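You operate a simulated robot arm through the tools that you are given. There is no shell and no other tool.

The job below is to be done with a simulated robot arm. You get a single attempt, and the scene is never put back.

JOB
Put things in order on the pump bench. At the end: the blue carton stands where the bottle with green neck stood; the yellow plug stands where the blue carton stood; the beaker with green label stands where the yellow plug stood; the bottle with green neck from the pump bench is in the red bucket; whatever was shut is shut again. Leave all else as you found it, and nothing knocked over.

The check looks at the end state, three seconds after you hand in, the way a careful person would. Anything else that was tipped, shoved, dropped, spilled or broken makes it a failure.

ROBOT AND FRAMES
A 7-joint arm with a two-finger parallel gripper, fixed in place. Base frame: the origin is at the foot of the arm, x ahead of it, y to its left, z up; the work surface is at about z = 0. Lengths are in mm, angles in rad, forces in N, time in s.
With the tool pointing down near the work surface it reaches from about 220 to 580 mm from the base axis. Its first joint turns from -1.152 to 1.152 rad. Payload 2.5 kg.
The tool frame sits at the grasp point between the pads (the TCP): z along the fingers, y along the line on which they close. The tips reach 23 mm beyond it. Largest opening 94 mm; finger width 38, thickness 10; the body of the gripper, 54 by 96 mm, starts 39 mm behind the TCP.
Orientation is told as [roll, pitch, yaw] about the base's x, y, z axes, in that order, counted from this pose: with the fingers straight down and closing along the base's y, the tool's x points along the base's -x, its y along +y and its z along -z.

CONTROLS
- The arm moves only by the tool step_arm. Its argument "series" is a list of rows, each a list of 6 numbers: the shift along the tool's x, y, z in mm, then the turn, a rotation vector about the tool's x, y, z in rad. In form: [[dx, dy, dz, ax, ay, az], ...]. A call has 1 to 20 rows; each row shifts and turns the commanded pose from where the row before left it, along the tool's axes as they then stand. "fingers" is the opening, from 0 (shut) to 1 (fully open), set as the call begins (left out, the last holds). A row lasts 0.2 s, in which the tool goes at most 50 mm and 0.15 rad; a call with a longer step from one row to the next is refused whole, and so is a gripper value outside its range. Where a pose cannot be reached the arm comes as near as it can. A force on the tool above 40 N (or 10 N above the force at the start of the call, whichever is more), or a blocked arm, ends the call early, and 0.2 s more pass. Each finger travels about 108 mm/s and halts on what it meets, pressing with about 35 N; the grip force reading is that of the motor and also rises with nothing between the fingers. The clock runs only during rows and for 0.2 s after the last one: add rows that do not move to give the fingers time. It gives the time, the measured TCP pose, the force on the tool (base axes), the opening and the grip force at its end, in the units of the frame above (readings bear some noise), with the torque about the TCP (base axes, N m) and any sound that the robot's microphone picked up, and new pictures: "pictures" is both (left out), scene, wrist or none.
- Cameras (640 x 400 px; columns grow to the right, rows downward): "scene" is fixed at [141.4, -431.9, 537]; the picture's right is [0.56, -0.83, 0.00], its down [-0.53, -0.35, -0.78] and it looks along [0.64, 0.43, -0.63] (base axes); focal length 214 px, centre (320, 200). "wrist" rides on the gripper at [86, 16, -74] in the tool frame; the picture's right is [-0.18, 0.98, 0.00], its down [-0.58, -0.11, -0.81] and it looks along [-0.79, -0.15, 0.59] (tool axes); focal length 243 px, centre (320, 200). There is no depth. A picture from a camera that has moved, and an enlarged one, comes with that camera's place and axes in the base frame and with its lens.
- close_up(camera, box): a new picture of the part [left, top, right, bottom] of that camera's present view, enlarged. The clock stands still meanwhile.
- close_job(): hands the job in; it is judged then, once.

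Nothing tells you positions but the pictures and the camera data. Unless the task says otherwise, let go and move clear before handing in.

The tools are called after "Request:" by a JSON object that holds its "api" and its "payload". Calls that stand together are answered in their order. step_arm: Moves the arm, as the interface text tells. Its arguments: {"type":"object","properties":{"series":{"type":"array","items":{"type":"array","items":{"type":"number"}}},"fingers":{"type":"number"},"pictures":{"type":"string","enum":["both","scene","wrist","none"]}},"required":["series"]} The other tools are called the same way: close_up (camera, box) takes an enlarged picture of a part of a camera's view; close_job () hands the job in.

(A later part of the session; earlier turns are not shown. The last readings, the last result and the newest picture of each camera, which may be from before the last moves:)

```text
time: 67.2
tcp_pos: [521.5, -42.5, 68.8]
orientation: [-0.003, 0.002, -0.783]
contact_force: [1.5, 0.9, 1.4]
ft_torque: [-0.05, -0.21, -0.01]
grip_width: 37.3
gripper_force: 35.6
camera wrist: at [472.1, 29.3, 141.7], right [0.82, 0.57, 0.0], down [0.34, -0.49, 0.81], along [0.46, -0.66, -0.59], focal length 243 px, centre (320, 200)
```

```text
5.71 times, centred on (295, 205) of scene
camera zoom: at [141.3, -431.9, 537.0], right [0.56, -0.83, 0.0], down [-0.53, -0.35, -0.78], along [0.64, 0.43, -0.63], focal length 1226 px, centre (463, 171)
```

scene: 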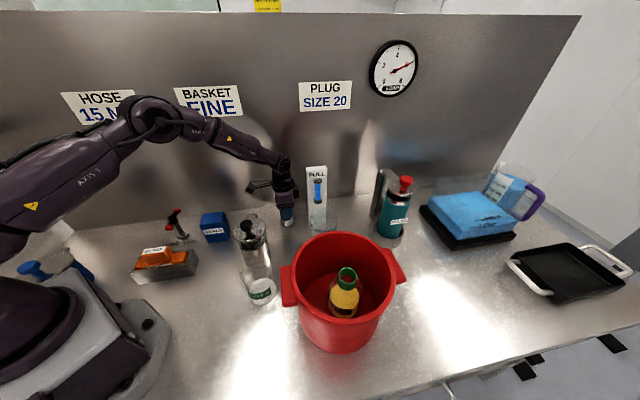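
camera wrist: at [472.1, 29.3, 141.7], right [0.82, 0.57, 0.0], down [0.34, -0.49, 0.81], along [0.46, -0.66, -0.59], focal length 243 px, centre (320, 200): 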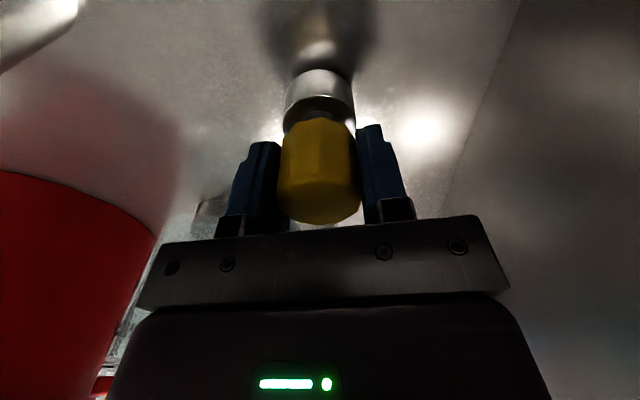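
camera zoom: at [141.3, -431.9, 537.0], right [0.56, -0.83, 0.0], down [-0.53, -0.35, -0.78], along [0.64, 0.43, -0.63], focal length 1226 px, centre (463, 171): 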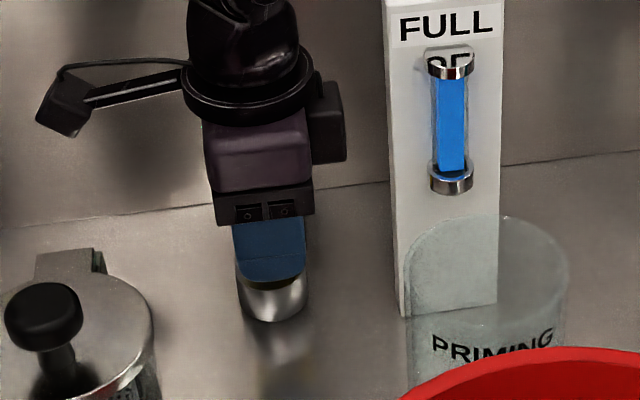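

The plug is resting on the table with almost no load. I'll release it now.

Request:
{"api": "step_arm", "payload": {"series": [[0, 0, 0, 0, 0, 0], [0, 0, 0, 0, 0, 0], [0, 0, 0, 0, 0, 0], [0, 0, 0, 0, 0, 0]], "fingers": 0.85, "pictures": "wrist"}}

Request:
{"api": "step_arm", "payload": {"series": [[0, 0, -12, 0, 0, 0], [0, 0, -25, 0, 0, 0], [0, 0, -35, 0, 0, 0], [0, 0, -35, 0, 0, 0], [0, 0, -35, 0, 0, 0], [0, 0, -35, 0, 0, 0], [0, 0, -35, 0, 0, 0], [0, 0, 0, 0, 0, 0]], "pictures": "both"}}

```text
time: 68.2
tcp_pos: [522.9, -42.1, 68.4]
orientation: [0.0, 0.0, -0.783]
contact_force: [-0.2, 0.3, 0.5]
ft_torque: [0.01, 0.01, -0.02]
grip_width: 79.9
gripper_force: 0.1
camera wrist: at [472.8, 29.1, 142.4], right [0.82, 0.57, 0.0], down [0.34, -0.49, 0.81], along [0.46, -0.66, -0.59], focal length 243 px, centre (320, 200)
```

wrist: 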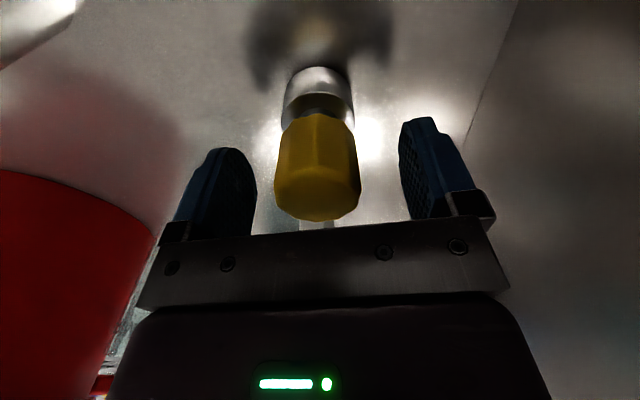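

```text
time: 70.0
tcp_pos: [521.7, -42.6, 280.7]
orientation: [0.0, 0.002, -0.784]
contact_force: [0.5, 0.0, -0.4]
ft_torque: [0.0, 0.0, -0.01]
grip_width: 80.1
gripper_force: 0.0
camera wrist: at [471.6, 28.9, 355.4], right [0.82, 0.57, 0.0], down [0.34, -0.49, 0.81], along [0.46, -0.66, -0.59], focal length 243 px, centre (320, 200)
```

scene: 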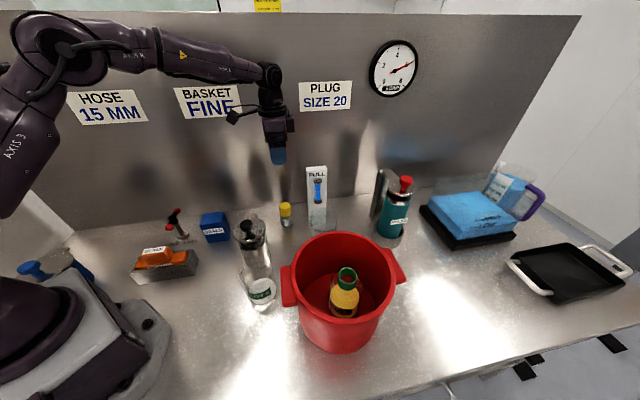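
wrist: 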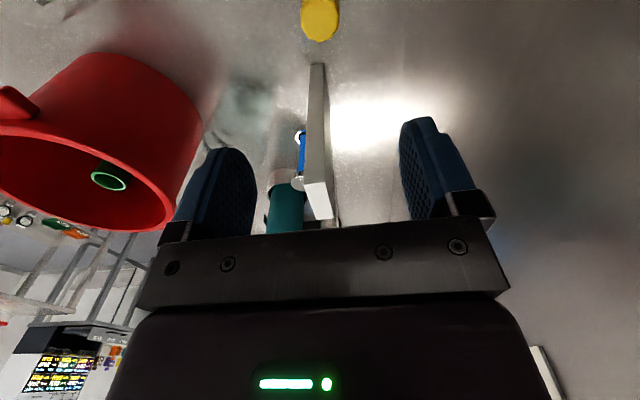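

The plug is standing where the carton was. Next is the beaker, so I'll move above it and turn the tool so the fingers close parallel to the gap with the press vessel.

Request:
{"api": "step_arm", "payload": {"series": [[10.6, -30.4, 2.6, 0, 0, 0], [10.6, -30.4, 2.6, 0, 0, 0], [10.6, -30.4, 2.6, 0, 0, 0], [10.6, -30.4, 2.6, 0, 0, 0], [10.6, -30.4, 2.6, 0, 0, 0], [10.6, -30.4, 2.6, 0, 0, 0], [10.6, -30.4, 2.6, 0, 0, 0], [10.6, -30.4, 2.6, 0, 0, 0], [0, 0, 0, 0, 0, -0.1403], [0, 0, 0, 0, 0, -0.1403], [0, 0, 0, 0, 0, -0.1403], [0, 0, 0, 0, 0, -0.1403], [0, 0, 0, 0, 0, -0.1403], [0, 0, 0, 0, 0, -0.1403], [0, 0, 0, 0, 0, -0.1403], [0, 0, 0, 0, 0, -0.1403], [0, 0, 0, 0, 0, -0.1403], [0, 0, 0, 0, 0, -0.1403], [0, 0, 0, 0, 0, -0.1403], [0, 0, 0, 0, 0, -0.1403]], "fingers": 1.0, "pictures": "both"}}

```text
time: 74.2
tcp_pos: [291.1, -154.3, 259.1]
orientation: [0.0, 0.0, 0.904]
contact_force: [-0.6, -0.2, -0.5]
ft_torque: [0.04, -0.01, 0.06]
grip_width: 94.1
gripper_force: 0.1
camera wrist: at [224.9, -212.8, 333.2], right [-0.66, 0.75, 0.0], down [0.45, 0.39, 0.81], along [0.61, 0.53, -0.59], focal length 243 px, centre (320, 200)
```

scene: 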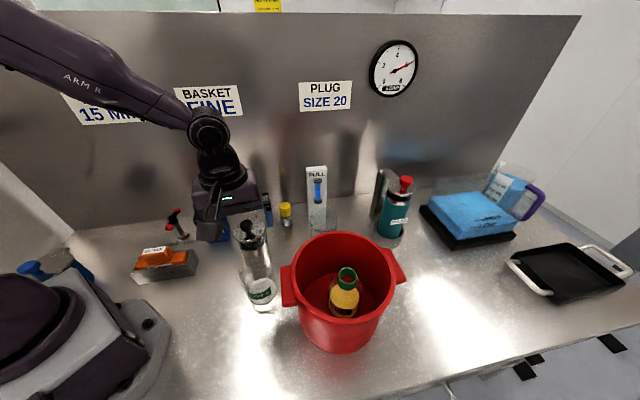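
wrist: 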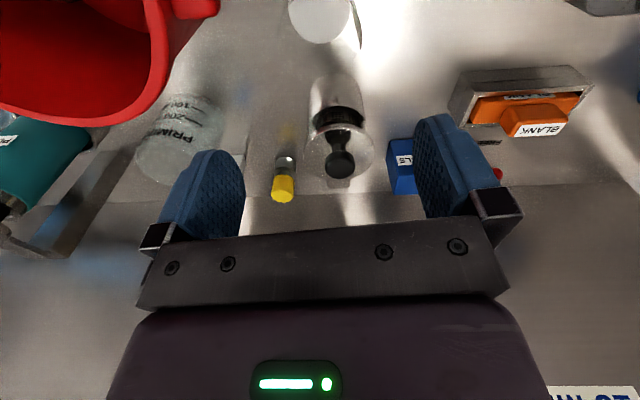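

Request:
{"api": "step_arm", "payload": {"series": [[30, 0, 20, 0, 0, 0], [30, 0, 20, 0, 0, 0], [0, 0, 0, 0, 0, 0]], "pictures": "wrist"}}

Request:
{"api": "close_up", "payload": {"camera": "wrist", "box": [240, 0, 400, 150]}}

Request:
{"api": "close_up", "payload": {"camera": "scene", "box": [215, 235, 305, 320]}}

```text
time: 75.0
tcp_pos: [254.3, -203.5, 218.6]
orientation: [0.001, 0.0, 0.901]
contact_force: [-0.3, 0.1, 0.1]
ft_torque: [0.02, 0.02, 0.0]
grip_width: 93.7
gripper_force: 0.2
camera wrist: at [188.0, -262.3, 292.5], right [-0.66, 0.75, 0.0], down [0.45, 0.39, 0.81], along [0.61, 0.53, -0.59], focal length 243 px, centre (320, 200)
```

wrist: 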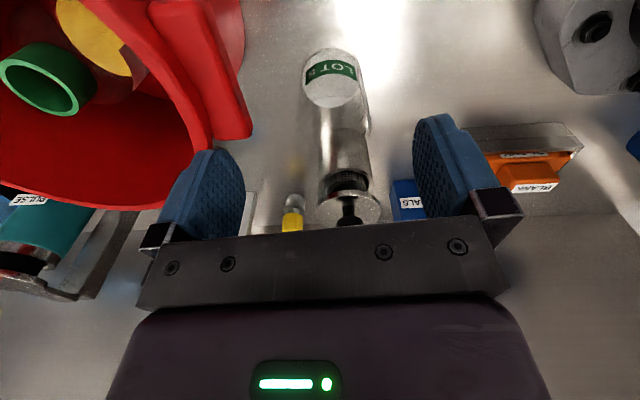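

```text
2.67 times, centred on (320, 75) of wrist
camera zoom: at [188.0, -262.3, 292.5], right [-0.66, 0.75, 0.0], down [0.45, 0.39, 0.81], along [0.61, 0.53, -0.59], focal length 647 px, centre (320, 533)
```

zoom: 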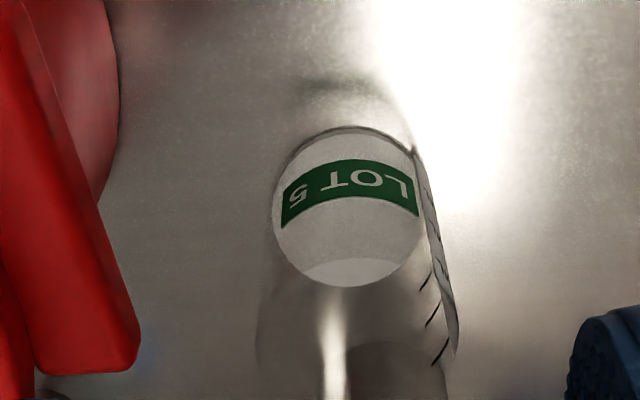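

```text
4.71 times, centred on (260, 278) of scene
camera zoom: at [141.3, -431.9, 537.0], right [0.56, -0.83, 0.0], down [-0.53, -0.35, -0.78], along [0.64, 0.43, -0.63], focal length 1009 px, centre (602, -165)
```

zoom: 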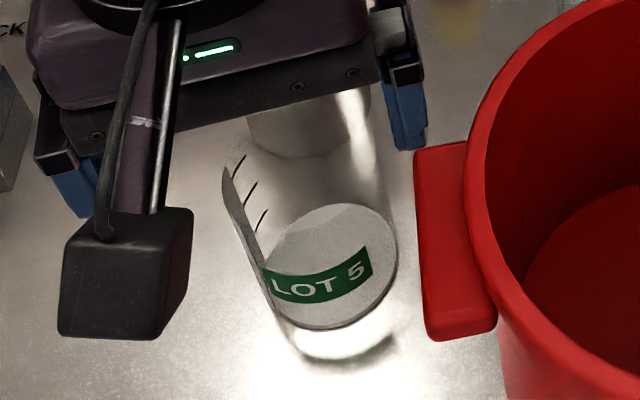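

Request:
{"api": "close_up", "payload": {"camera": "wrist", "box": [290, 40, 390, 160]}}

Request:
{"api": "close_up", "payload": {"camera": "scene", "box": [230, 245, 300, 315]}}

```text
3.33 times, centred on (340, 100) of wrist
camera zoom: at [188.0, -262.3, 292.5], right [-0.66, 0.75, 0.0], down [0.45, 0.39, 0.81], along [0.61, 0.53, -0.59], focal length 809 px, centre (253, 533)
```

zoom: 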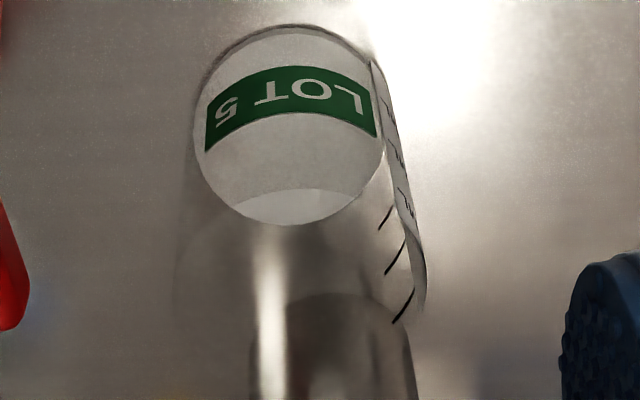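

```text
5.71 times, centred on (265, 280) of scene
camera zoom: at [141.3, -431.9, 537.0], right [0.56, -0.83, 0.0], down [-0.53, -0.35, -0.78], along [0.64, 0.43, -0.63], focal length 1226 px, centre (634, -257)
```

zoom: 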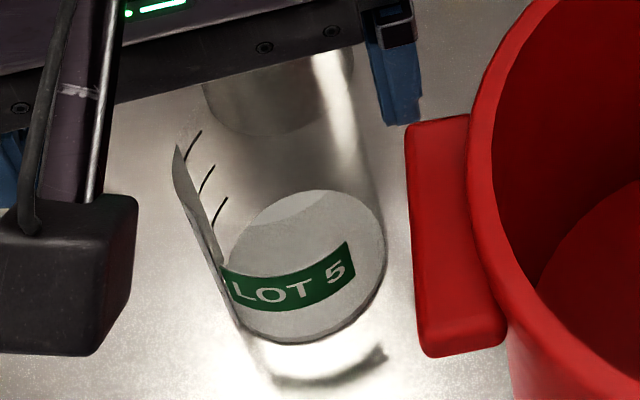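

The beaker centre works out at about (291.5,-155). Its outer diameter is about 68 mm, the white content is low (about 26 mm), and the glass stands a little over 100 mm tall. I'll centre over it and go down to just above the rim.

Request:
{"api": "step_arm", "payload": {"series": [[-31.2, 0.7, 0, 0, 0, 0], [-31.2, 0.7, 0, 0, 0, 0], [0, 0, 30, 0, 0, 0], [0, 0, 30, 0, 0, 0], [0, 0, 0, 0, 0, 0]], "pictures": "both"}}

Request:
{"api": "close_up", "payload": {"camera": "wrist", "box": [220, 0, 420, 160]}}

Request:
{"api": "close_up", "payload": {"camera": "scene", "box": [200, 190, 310, 320]}}

```text
time: 76.2
tcp_pos: [291.2, -151.9, 158.9]
orientation: [-0.001, 0.0, 0.9]
contact_force: [0.1, 0.3, 0.4]
ft_torque: [0.0, 0.02, 0.0]
grip_width: 93.8
gripper_force: 0.0
camera wrist: at [224.4, -211.1, 232.8], right [-0.66, 0.75, 0.0], down [0.45, 0.39, 0.81], along [0.61, 0.53, -0.59], focal length 243 px, centre (320, 200)
```

scene: 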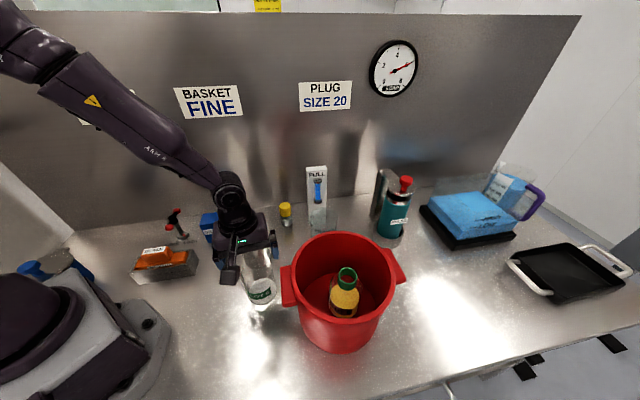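
wrist: 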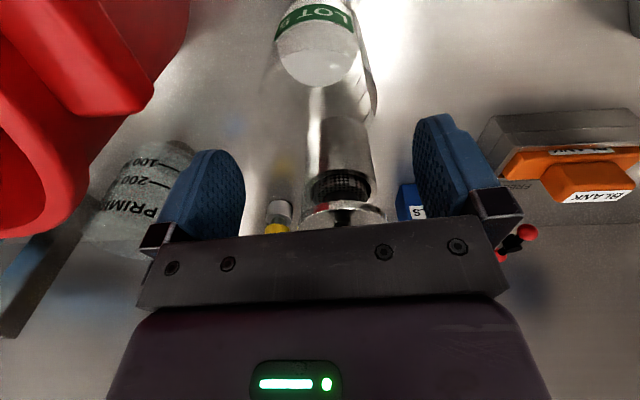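

```text
2.50 times, centred on (320, 80) of wrist
camera zoom: at [224.4, -211.1, 232.8], right [-0.66, 0.75, 0.0], down [0.45, 0.39, 0.81], along [0.61, 0.53, -0.59], focal length 606 px, centre (320, 500)
```

zoom: 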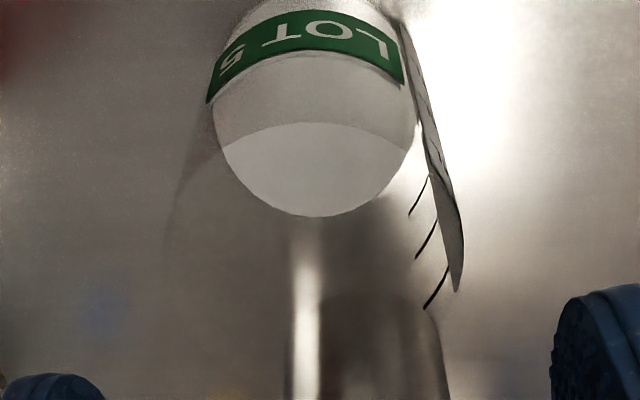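

```text
3.08 times, centred on (255, 255) of scene
camera zoom: at [141.4, -431.9, 537.0], right [0.56, -0.83, 0.0], down [-0.53, -0.35, -0.78], along [0.64, 0.43, -0.63], focal length 660 px, centre (520, 31)
```

zoom: 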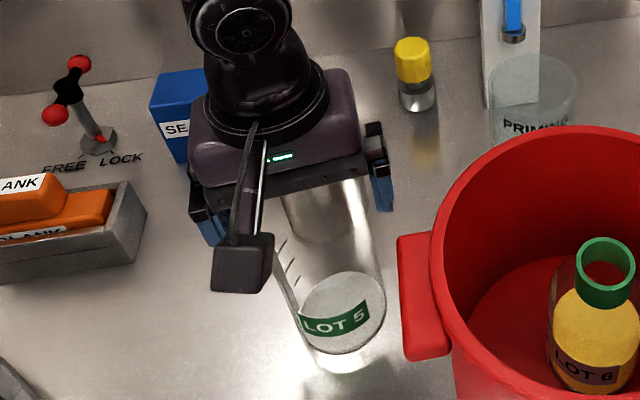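

The beaker is nearly centred (about 2.5 mm off along the closing line). I'll correct that and descend with the fingers straddling the glass.

Request:
{"api": "step_arm", "payload": {"series": [[0, -2.5, 0, 0, 0, 0], [0, 0, 12, 0, 0, 0], [0, 0, 12, 0, 0, 0], [0, 0, 12, 0, 0, 0], [0, 0, 12, 0, 0, 0], [0, 0, 0, 0, 0, 0]], "pictures": "both"}}

Request:
{"api": "close_up", "payload": {"camera": "wrist", "box": [140, 20, 500, 240]}}

Request:
{"api": "close_up", "payload": {"camera": "scene", "box": [200, 210, 310, 320]}}

```text
time: 77.6
tcp_pos: [293.4, -155.7, 111.1]
orientation: [0.001, 0.002, 0.9]
contact_force: [-0.5, 0.2, 0.4]
ft_torque: [-0.02, 0.01, 0.03]
grip_width: 93.9
gripper_force: 0.1
camera wrist: at [227.3, -212.5, 185.5], right [-0.66, 0.75, 0.0], down [0.45, 0.39, 0.81], along [0.61, 0.53, -0.59], focal length 243 px, centre (320, 200)
```

scene: 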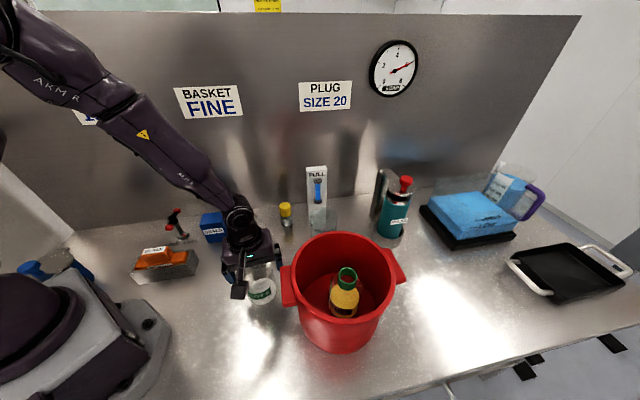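
wrist: 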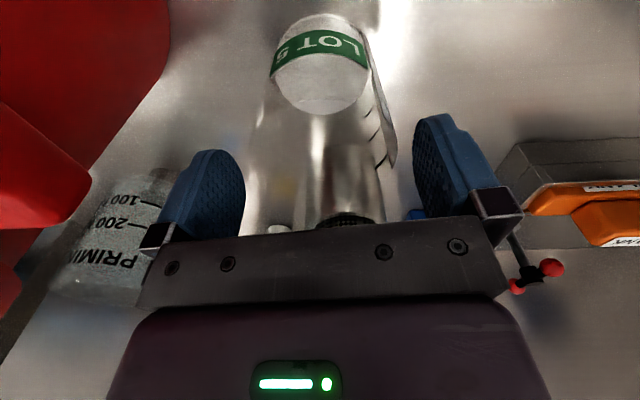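

```text
1.78 times, centred on (320, 130) of wrist
camera zoom: at [227.3, -212.5, 185.5], right [-0.66, 0.75, 0.0], down [0.45, 0.39, 0.81], along [0.61, 0.53, -0.59], focal length 431 px, centre (320, 324)
```

zoom: 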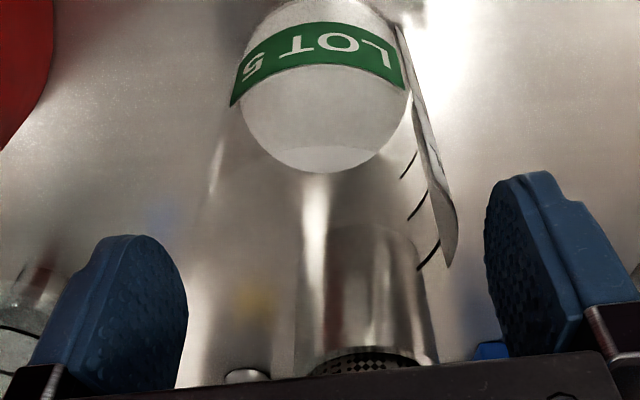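

```text
3.64 times, centred on (255, 265) of scene
camera zoom: at [141.4, -431.9, 537.0], right [0.56, -0.83, 0.0], down [-0.53, -0.35, -0.78], along [0.64, 0.43, -0.63], focal length 780 px, centre (556, -36)
```

zoom: 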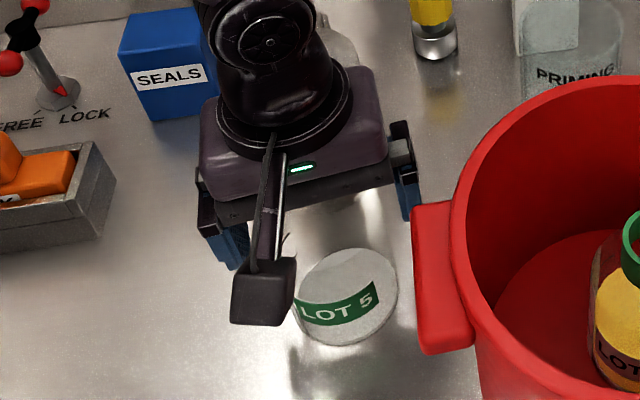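

Request:
{"api": "step_arm", "payload": {"series": [[1.5, 1, 8, 0, 0, 0], [0, 0, 7, 0, 0, 0], [0, 0, 6, 0, 0, 0], [0, 0, 0, 0, 0, 0]], "pictures": "both"}}

Request:
{"api": "close_up", "payload": {"camera": "wrist", "box": [140, 40, 500, 250]}}

```text
time: 78.6
tcp_pos: [289.9, -154.1, 89.4]
orientation: [0.0, 0.001, 0.9]
contact_force: [0.3, 0.0, 0.5]
ft_torque: [0.0, -0.02, -0.04]
grip_width: 93.9
gripper_force: 0.1
camera wrist: at [224.6, -212.8, 164.0], right [-0.66, 0.75, 0.0], down [0.45, 0.39, 0.81], along [0.61, 0.53, -0.59], focal length 243 px, centre (320, 200)
```

scene: 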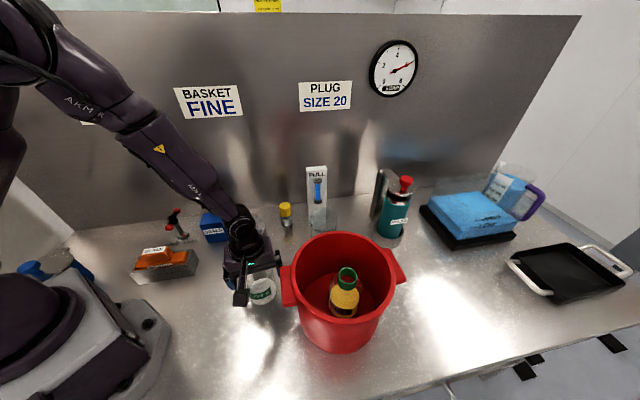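
wrist: 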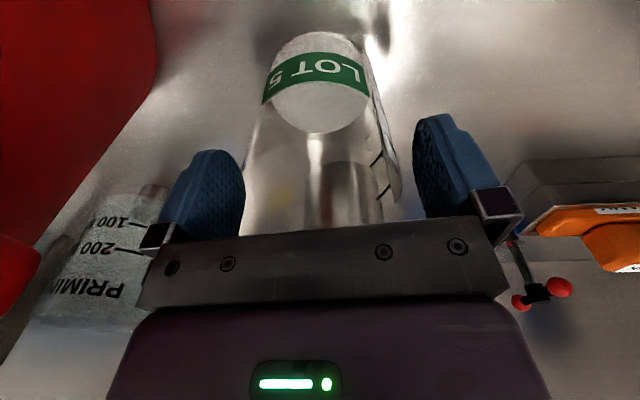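

```text
1.78 times, centred on (320, 145) of wrist
camera zoom: at [224.6, -212.8, 164.0], right [-0.66, 0.75, 0.0], down [0.45, 0.39, 0.81], along [0.61, 0.53, -0.59], focal length 431 px, centre (320, 298)
```

zoom: 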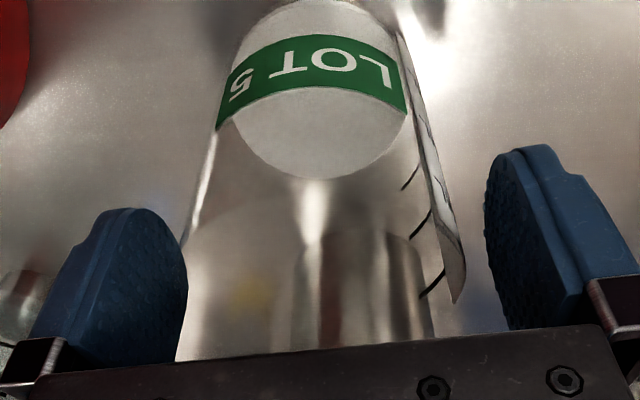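

Request:
{"api": "close_up", "payload": {"camera": "wrist", "box": [220, 60, 420, 230]}}

Request:
{"api": "close_up", "payload": {"camera": "scene", "box": [215, 240, 295, 320]}}

```text
2.35 times, centred on (320, 145) of wrist
camera zoom: at [224.6, -212.8, 164.0], right [-0.66, 0.75, 0.0], down [0.45, 0.39, 0.81], along [0.61, 0.53, -0.59], focal length 571 px, centre (320, 329)
```

zoom: 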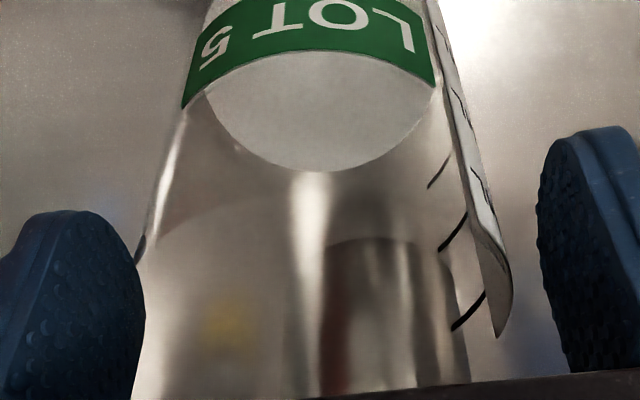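

```text
5.00 times, centred on (255, 280) of scene
camera zoom: at [141.4, -431.9, 537.0], right [0.56, -0.83, 0.0], down [-0.53, -0.35, -0.78], along [0.64, 0.43, -0.63], focal length 1072 px, centre (645, -200)
```

zoom: 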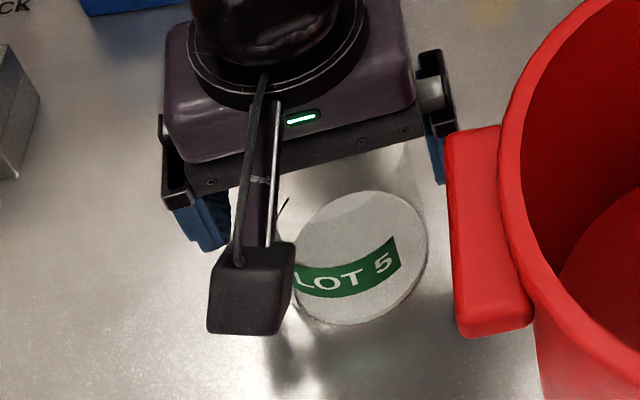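

The glass walls are visible and centred between the fingers with clearance on both sides. I'll close in two stages.

Request:
{"api": "step_arm", "payload": {"series": [[0, 0, 0, 0, 0, 0], [0, 0, 0, 0, 0, 0]], "fingers": 0.83, "pictures": "wrist"}}

Request:
{"api": "step_arm", "payload": {"series": [[0, 0, 0, 0, 0, 0], [0, 0, 0, 0, 0, 0], [0, 0, 0, 0, 0, 0]], "fingers": 0.62, "pictures": "both"}}

```text
time: 79.2
tcp_pos: [290.6, -154.2, 91.3]
orientation: [0.001, -0.001, 0.9]
contact_force: [-0.4, -0.1, -0.1]
ft_torque: [0.01, -0.02, 0.01]
grip_width: 78.0
gripper_force: 0.0
camera wrist: at [224.5, -212.8, 164.2], right [-0.66, 0.75, 0.0], down [0.45, 0.39, 0.81], along [0.61, 0.53, -0.59], focal length 243 px, centre (320, 200)
```

wrist: 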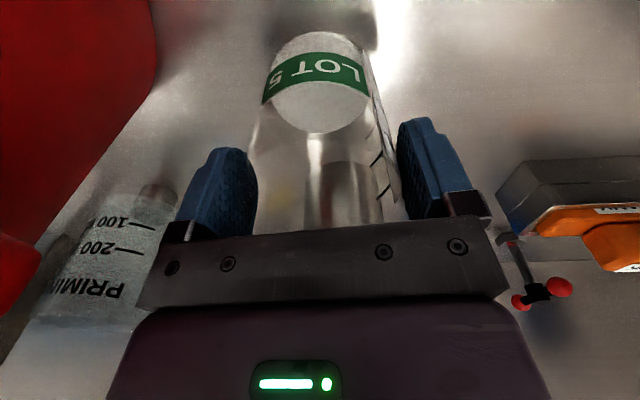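

```text
time: 80.0
tcp_pos: [291.1, -154.0, 89.7]
orientation: [-0.001, 0.0, 0.901]
contact_force: [-0.2, 0.2, 1.2]
ft_torque: [-0.01, 0.02, -0.01]
grip_width: 73.2
gripper_force: 35.5
camera wrist: at [224.5, -212.7, 164.2], right [-0.66, 0.75, 0.0], down [0.45, 0.39, 0.81], along [0.61, 0.53, -0.59], focal length 243 px, centre (320, 200)
```

scene: 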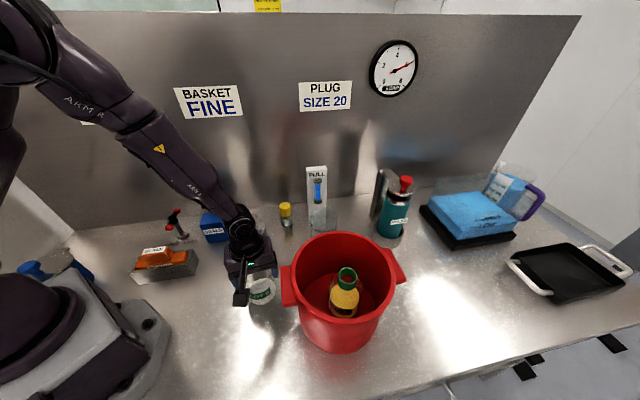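
wrist: 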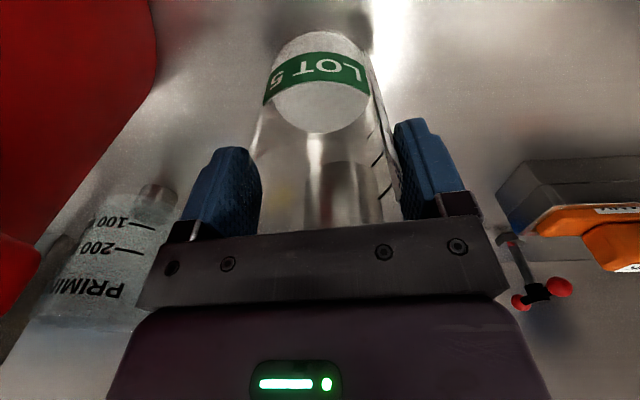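

The beaker is gripped at 73 mm. I'll test with a small gentle lift.

Request:
{"api": "step_arm", "payload": {"series": [[0, 0, -1.5, 0, 0, 0], [0, 0, -2, 0, 0, 0], [0, 0, -2, 0, 0, 0], [0, 0, 0, 0, 0, 0]], "pictures": "both"}}

Request:
{"api": "close_up", "payload": {"camera": "wrist", "box": [220, 0, 420, 170]}}

```text
time: 81.0
tcp_pos: [290.6, -153.6, 94.9]
orientation: [-0.001, -0.001, 0.901]
contact_force: [-0.3, -0.3, -1.3]
ft_torque: [-0.01, -0.01, 0.0]
grip_width: 71.2
gripper_force: 34.3
camera wrist: at [224.9, -212.8, 170.0], right [-0.66, 0.75, 0.0], down [0.45, 0.39, 0.81], along [0.61, 0.53, -0.59], focal length 243 px, centre (320, 200)
```

scene: 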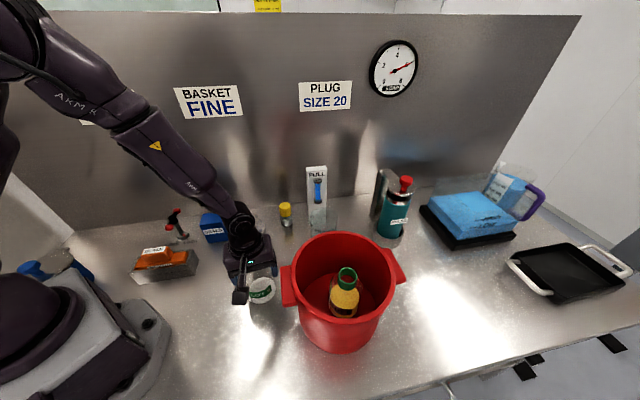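
wrist: 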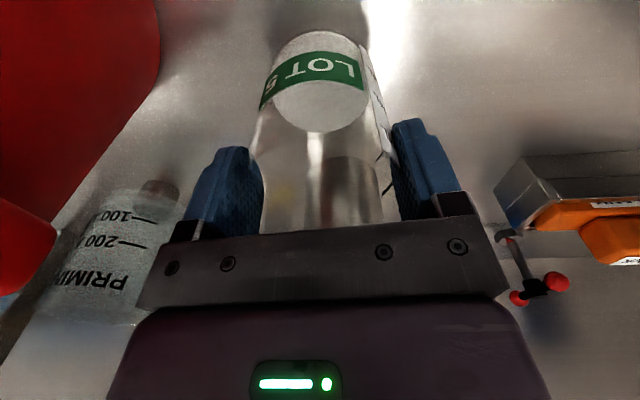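

```text
2.35 times, centred on (320, 85) of wrist
camera zoom: at [224.9, -212.8, 170.0], right [-0.66, 0.75, 0.0], down [0.45, 0.39, 0.81], along [0.61, 0.53, -0.59], focal length 571 px, centre (320, 471)
```

zoom: 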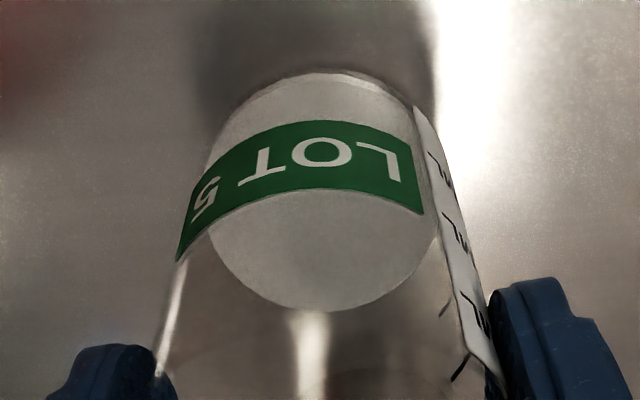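

The beaker is off the table and upright (it turned slightly about its own vertical axis as the pads settled). I'll raise it slowly and check stability.

Request:
{"api": "step_arm", "payload": {"series": [[0, 0, -5, 0, 0, 0], [0, 0, -10, 0, 0, 0], [0, 0, -15, 0, 0, 0], [0, 0, -15, 0, 0, 0], [0, 0, -15, 0, 0, 0], [0, 0, -10, 0, 0, 0], [0, 0, -5, 0, 0, 0], [0, 0, 0, 0, 0, 0]], "pictures": "both"}}

Request:
{"api": "close_up", "payload": {"camera": "scene", "box": [200, 190, 310, 310]}}

```text
time: 82.8
tcp_pos: [292.3, -154.7, 171.6]
orientation: [0.001, 0.0, 0.901]
contact_force: [-0.2, 0.1, -1.7]
ft_torque: [0.01, -0.04, -0.01]
grip_width: 71.2
gripper_force: 34.6
camera wrist: at [225.6, -213.0, 245.5], right [-0.66, 0.75, 0.0], down [0.45, 0.39, 0.81], along [0.61, 0.53, -0.59], focal length 243 px, centre (320, 200)
```

scene: 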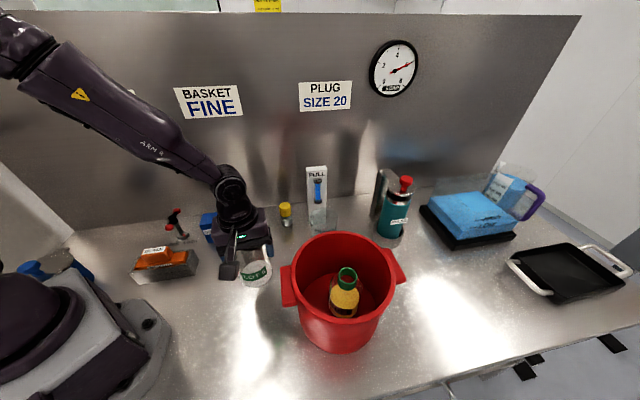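
wrist: 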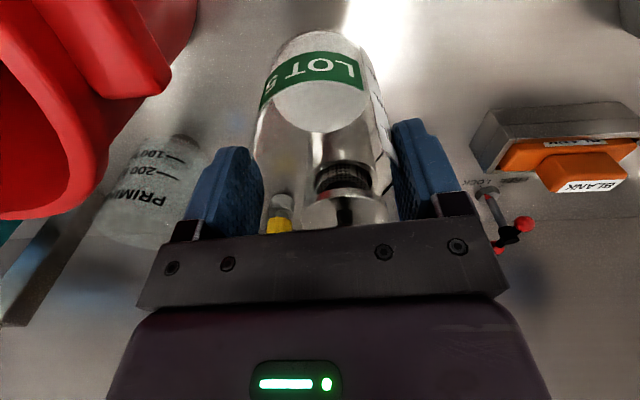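

```text
3.33 times, centred on (255, 250) of scene
camera zoom: at [141.4, -431.9, 537.0], right [0.56, -0.83, 0.0], down [-0.53, -0.35, -0.78], along [0.64, 0.43, -0.63], focal length 715 px, centre (537, 33)
```

zoom: 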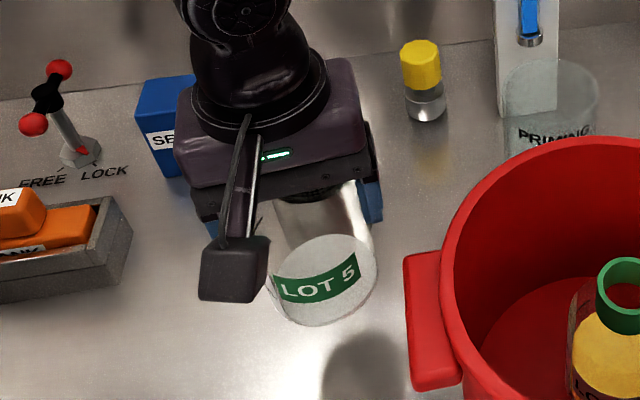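

The grip is steady at 71 mm and the beaker is level. I'll raise it above everything and turn the tool back to the 45° orientation that worked at the plug's spot.

Request:
{"api": "step_arm", "payload": {"series": [[0, 0, -10, 0, 0, 0], [0, 0, -20, 0, 0, 0], [0, 0, -25, 0, 0, 0], [0, 0, -25, 0, 0, 0], [0, 0, -25, 0, 0, 0], [0, 0, -15, 0, 0, 0], [0, 0, -8, 0, 0, 0], [0, 0, 0, 0, 0, 0.13], [0, 0, 0, 0, 0, 0.14], [0, 0, 0, 0, 0, 0.142], [0, 0, 0, 0, 0, 0.142], [0, 0, 0, 0, 0, 0.142], [0, 0, 0, 0, 0, 0.142], [0, 0, 0, 0, 0, 0.142], [0, 0, 0, 0, 0, 0.142], [0, 0, 0, 0, 0, 0.142], [0, 0, 0, 0, 0, 0.142], [0, 0, 0, 0, 0, 0.14], [0, 0, 0, 0, 0, 0.139], [0, 0, 0, 0, 0, 0]], "pictures": "both"}}

```text
time: 87.0
tcp_pos: [291.9, -153.8, 298.9]
orientation: [0.0, -0.001, -0.787]
contact_force: [0.4, 0.2, -1.3]
ft_torque: [-0.02, 0.0, 0.02]
grip_width: 71.1
gripper_force: 35.0
camera wrist: at [242.1, -82.0, 372.9], right [0.83, 0.56, 0.0], down [0.33, -0.49, 0.81], along [0.45, -0.67, -0.59], focal length 243 px, centre (320, 200)
```

scene: 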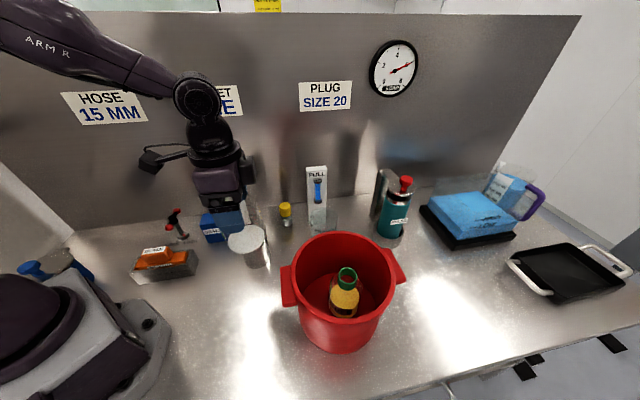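
wrist: 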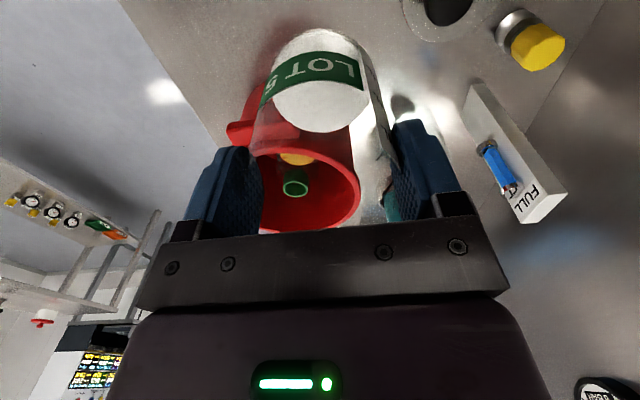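

The beaker is level and turned. I'll carry it smoothly over to the plug's old spot, staying high.

Request:
{"api": "step_arm", "payload": {"series": [[8.1, 5.8, 0, 0, 0, 0], [16.3, 11.6, 0, 0, 0, 0], [23.6, 16.8, 0, 0, 0, 0], [24.7, 17.4, 0, 0, 0, 0], [24.7, 17.4, 0, 0, 0, 0], [24.7, 17.4, 0, 0, 0, 0], [24.7, 17.4, 0, 0, 0, 0], [24.7, 17.4, 0, 0, 0, 0], [24.7, 17.4, 0, 0, 0, 0], [24.7, 17.4, 0, 0, 0, 0], [24.7, 17.4, 0, 0, 0, 0], [24.7, 17.4, 0, 0, 0, 0], [24.7, 17.4, 0, 0, 0, 0], [23.6, 16.8, 0, 0, 0, 0], [16.3, 11.6, 0, 0, 0, 0], [8.1, 5.8, 0, 0, 0, 0], [0, 0, 0, 0, 0, 0]], "pictures": "both"}}

```text
time: 90.6
tcp_pos: [221.1, 259.5, 298.6]
orientation: [0.0, 0.001, -0.785]
contact_force: [0.7, 0.3, -1.3]
ft_torque: [0.03, 0.02, 0.01]
grip_width: 71.4
gripper_force: 35.2
camera wrist: at [171.2, 331.8, 373.2], right [0.82, 0.57, 0.0], down [0.33, -0.49, 0.81], along [0.46, -0.67, -0.59], focal length 243 px, centre (320, 200)
```

scene: 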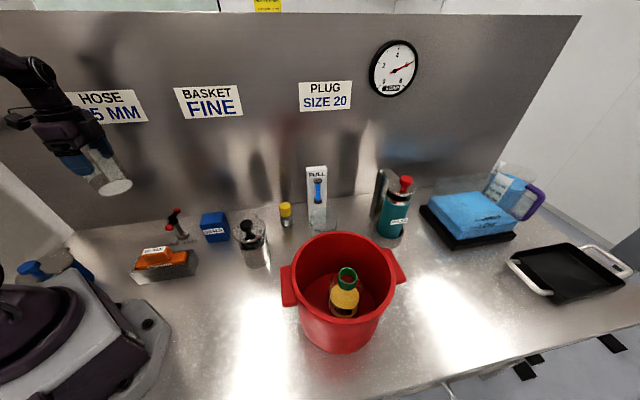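
wrist: 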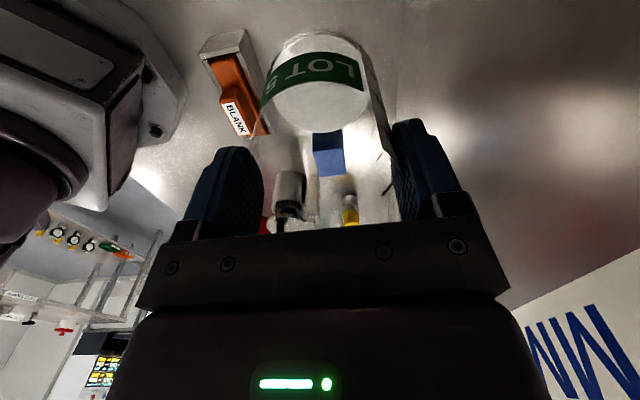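

The beaker is above the plug's old spot. I'll lower it to about 10 mm above the surface and check the clearances to the lever and tray.

Request:
{"api": "step_arm", "payload": {"series": [[0, 0, 10, 0, 0, 0], [0, 0, 20, 0, 0, 0], [0, 0, 25, 0, 0, 0], [0, 0, 25, 0, 0, 0], [0, 0, 25, 0, 0, 0], [0, 0, 25, 0, 0, 0], [0, 0, 25, 0, 0, 0], [0, 0, 20, 0, 0, 0], [0, 0, 13, 0, 0, 0], [0, 0, 8, 0, 0, 0], [0, 0, 0, 0, 0, 0]], "pictures": "both"}}

Request:
{"api": "close_up", "payload": {"camera": "scene", "box": [90, 170, 220, 270]}}

```text
time: 93.0
tcp_pos: [221.0, 261.7, 102.7]
orientation: [0.001, -0.001, -0.785]
contact_force: [0.7, -0.3, -0.2]
ft_torque: [0.01, -0.01, -0.01]
grip_width: 71.2
gripper_force: 35.2
camera wrist: at [171.3, 332.4, 176.3], right [0.82, 0.57, 0.0], down [0.33, -0.49, 0.81], along [0.46, -0.66, -0.59], focal length 243 px, centre (320, 200)
```

scene: 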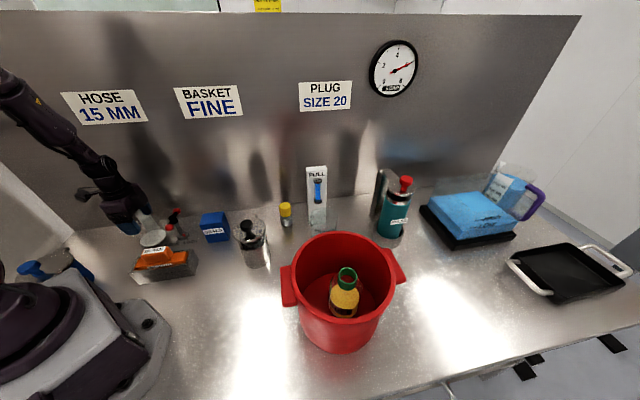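
wrist: 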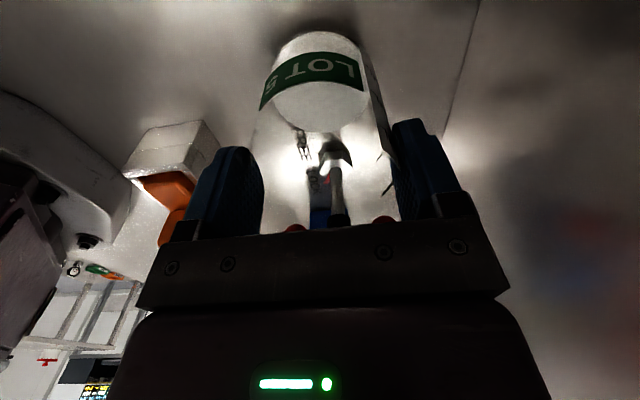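

```text
4.00 times, centred on (155, 220) of scene
camera zoom: at [141.4, -431.9, 537.0], right [0.56, -0.83, 0.0], down [-0.53, -0.35, -0.78], along [0.64, 0.43, -0.63], focal length 858 px, centre (980, 120)
```

zoom: 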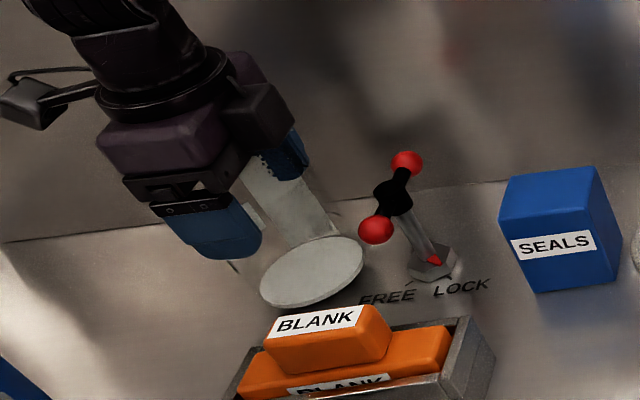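

Request:
{"api": "step_arm", "payload": {"series": [[0, 0, 4, 0, 0, 0], [0, 0, 4, 0, 0, 0], [0, 0, 2, 0, 0, 0], [0, 0, 0, 0, 0, 0]], "pictures": "none"}}

```text
time: 94.0
tcp_pos: [219.9, 260.7, 92.5]
orientation: [-0.001, 0.001, -0.785]
contact_force: [-0.8, -0.3, -1.9]
ft_torque: [0.0, 0.0, -0.01]
grip_width: 71.3
gripper_force: 34.6
```

Request:
{"api": "step_arm", "payload": {"series": [[0, 0, 1, 0, 0, 0], [0, 0, 0, 0, 0, 0]], "pictures": "none"}}

```text
time: 94.6
tcp_pos: [219.7, 259.6, 91.8]
orientation: [0.0, -0.001, -0.783]
contact_force: [-0.2, -0.3, -1.5]
ft_torque: [-0.01, -0.05, 0.0]
grip_width: 71.0
gripper_force: 35.4
```

Request:
{"api": "step_arm", "payload": {"series": [[0, 0, 1, 0, 0, 0], [0, 0, 0, 0, 0, 0]], "pictures": "none"}}

```text
time: 95.2
tcp_pos: [219.5, 259.5, 91.1]
orientation: [0.0, 0.0, -0.785]
contact_force: [1.0, -0.4, -0.2]
ft_torque: [0.01, -0.01, -0.03]
grip_width: 71.4
gripper_force: 35.1
```

Request:
{"api": "step_arm", "payload": {"series": [[0, 0, 0.7, 0, 0, 0], [0, 0, 0, 0, 0, 0]], "pictures": "wrist"}}

```text
time: 95.8
tcp_pos: [219.5, 259.8, 89.7]
orientation: [-0.001, 0.001, -0.785]
contact_force: [-2.8, -5.0, 20.1]
ft_torque: [-0.63, 0.08, -0.04]
grip_width: 71.0
gripper_force: 34.6
camera wrist: at [170.6, 331.7, 164.6], right [0.83, 0.56, 0.0], down [0.33, -0.49, 0.81], along [0.46, -0.67, -0.59], focal length 243 px, centre (320, 200)
```

wrist: 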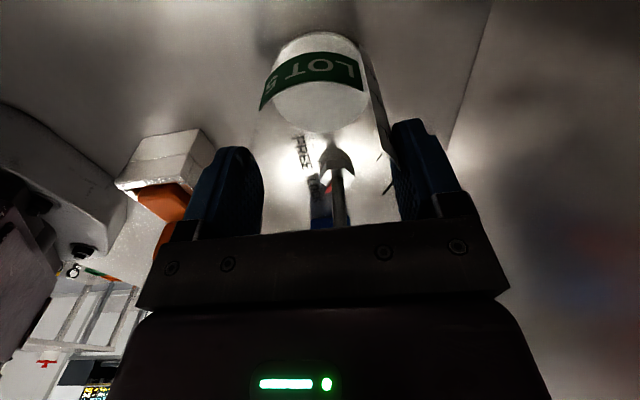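

The beaker has touched the table. I'll relieve the load a little before letting go.

Request:
{"api": "step_arm", "payload": {"series": [[0, 0, -0.6, 0, 0, 0], [0, 0, 0, 0, 0, 0]], "pictures": "none"}}

```text
time: 96.4
tcp_pos: [220.9, 260.2, 91.3]
orientation: [0.001, 0.0, -0.783]
contact_force: [-1.8, -1.0, 7.6]
ft_torque: [-0.15, 0.07, -0.04]
grip_width: 71.3
gripper_force: 35.3
```

Request:
{"api": "step_arm", "payload": {"series": [[0, 0, -0.4, 0, 0, 0], [0, 0, 0, 0, 0, 0]], "pictures": "none"}}

Request:
{"api": "step_arm", "payload": {"series": [[0, 0, 0, 0, 0, 0], [0, 0, 0, 0, 0, 0], [0, 0, 0, 0, 0, 0]], "fingers": 1.0, "pictures": "both"}}

```text
time: 97.0
tcp_pos: [220.4, 259.4, 91.1]
orientation: [0.001, 0.0, -0.786]
contact_force: [-0.6, 0.2, -0.4]
ft_torque: [0.01, -0.02, -0.03]
grip_width: 71.3
gripper_force: 35.1
```

```text
time: 97.8
tcp_pos: [220.4, 260.0, 91.0]
orientation: [0.0, -0.001, -0.784]
contact_force: [-0.5, -0.1, 0.7]
ft_torque: [0.01, -0.01, -0.01]
grip_width: 93.7
gripper_force: 0.0
camera wrist: at [170.9, 331.7, 165.2], right [0.82, 0.57, 0.0], down [0.33, -0.49, 0.81], along [0.46, -0.66, -0.59], focal length 243 px, centre (320, 200)
```

scene: 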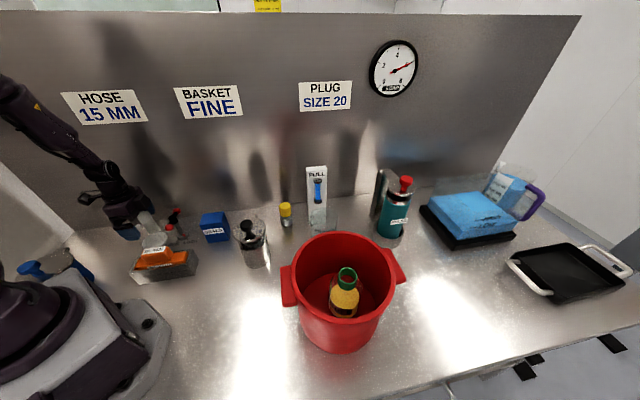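
wrist: 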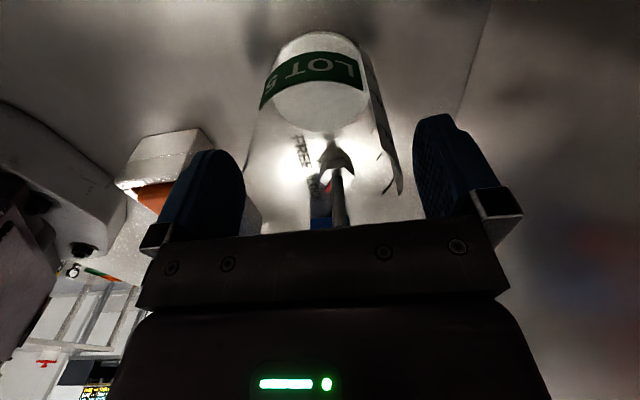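

The beaker is released and standing. I'll rise straight up, slowly at first, then inspect everything.

Request:
{"api": "step_arm", "payload": {"series": [[0, 0, -10, 0, 0, 0], [0, 0, -15, 0, 0, 0], [0, 0, -20, 0, 0, 0], [0, 0, -25, 0, 0, 0], [0, 0, -35, 0, 0, 0], [0, 0, -35, 0, 0, 0], [0, 0, -35, 0, 0, 0], [0, 0, -35, 0, 0, 0], [0, 0, -30, 0, 0, 0], [0, 0, 0, 0, 0, 0]], "pictures": "both"}}

Request:
{"api": "close_up", "payload": {"camera": "scene", "box": [120, 180, 280, 290]}}

Request:
{"api": "close_up", "payload": {"camera": "scene", "box": [220, 160, 420, 350]}}

```text
time: 100.0
tcp_pos: [221.9, 260.3, 332.1]
orientation: [-0.001, -0.001, -0.784]
contact_force: [0.6, 0.2, 0.4]
ft_torque: [-0.01, 0.0, 0.0]
grip_width: 93.7
gripper_force: 0.1
camera wrist: at [171.1, 332.0, 406.1], right [0.82, 0.57, 0.0], down [0.33, -0.49, 0.81], along [0.46, -0.67, -0.59], focal length 243 px, centre (320, 200)
```

scene: 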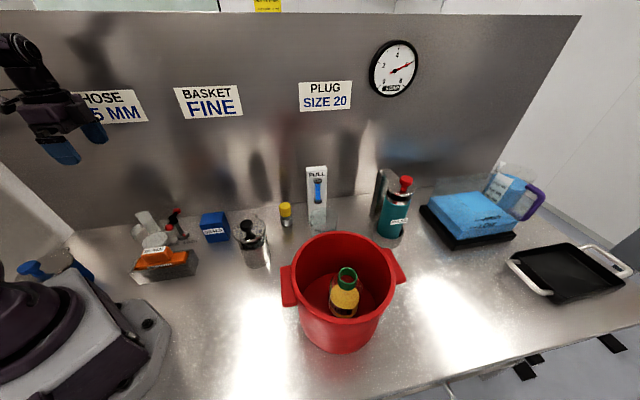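
wrist: 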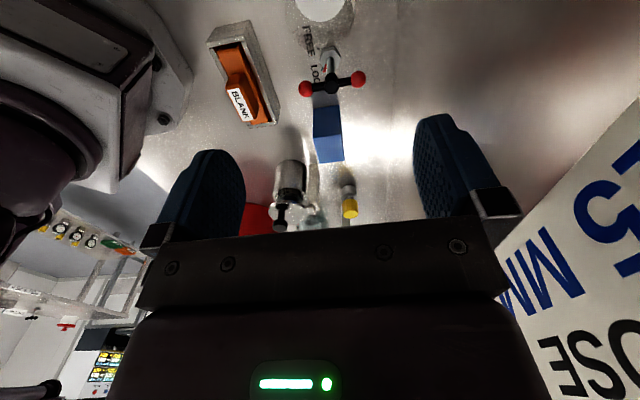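

```text
3.64 times, centred on (200, 235) of scene
camera zoom: at [141.4, -431.9, 537.0], right [0.56, -0.83, 0.0], down [-0.53, -0.35, -0.78], along [0.64, 0.43, -0.63], focal length 780 px, centre (756, 73)
```

zoom: 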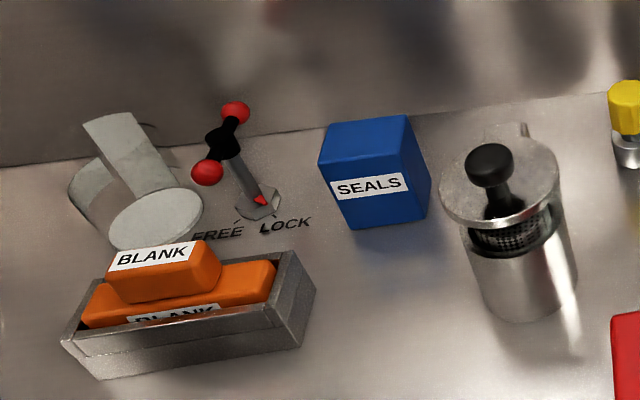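

```text
2.11 times, centred on (320, 255) of scene
camera zoom: at [141.4, -431.9, 537.0], right [0.56, -0.83, 0.0], down [-0.53, -0.35, -0.78], along [0.64, 0.43, -0.63], focal length 452 px, centre (320, 84)
```

zoom: 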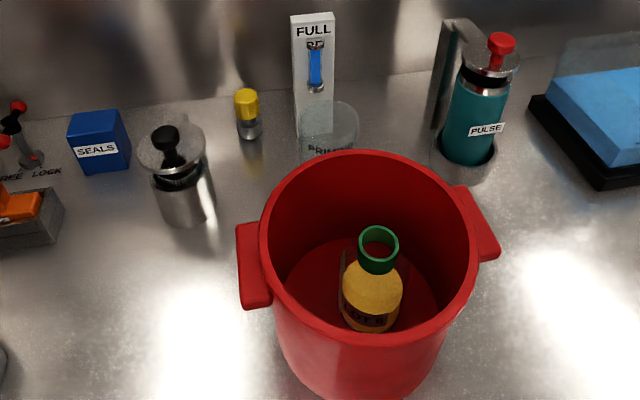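

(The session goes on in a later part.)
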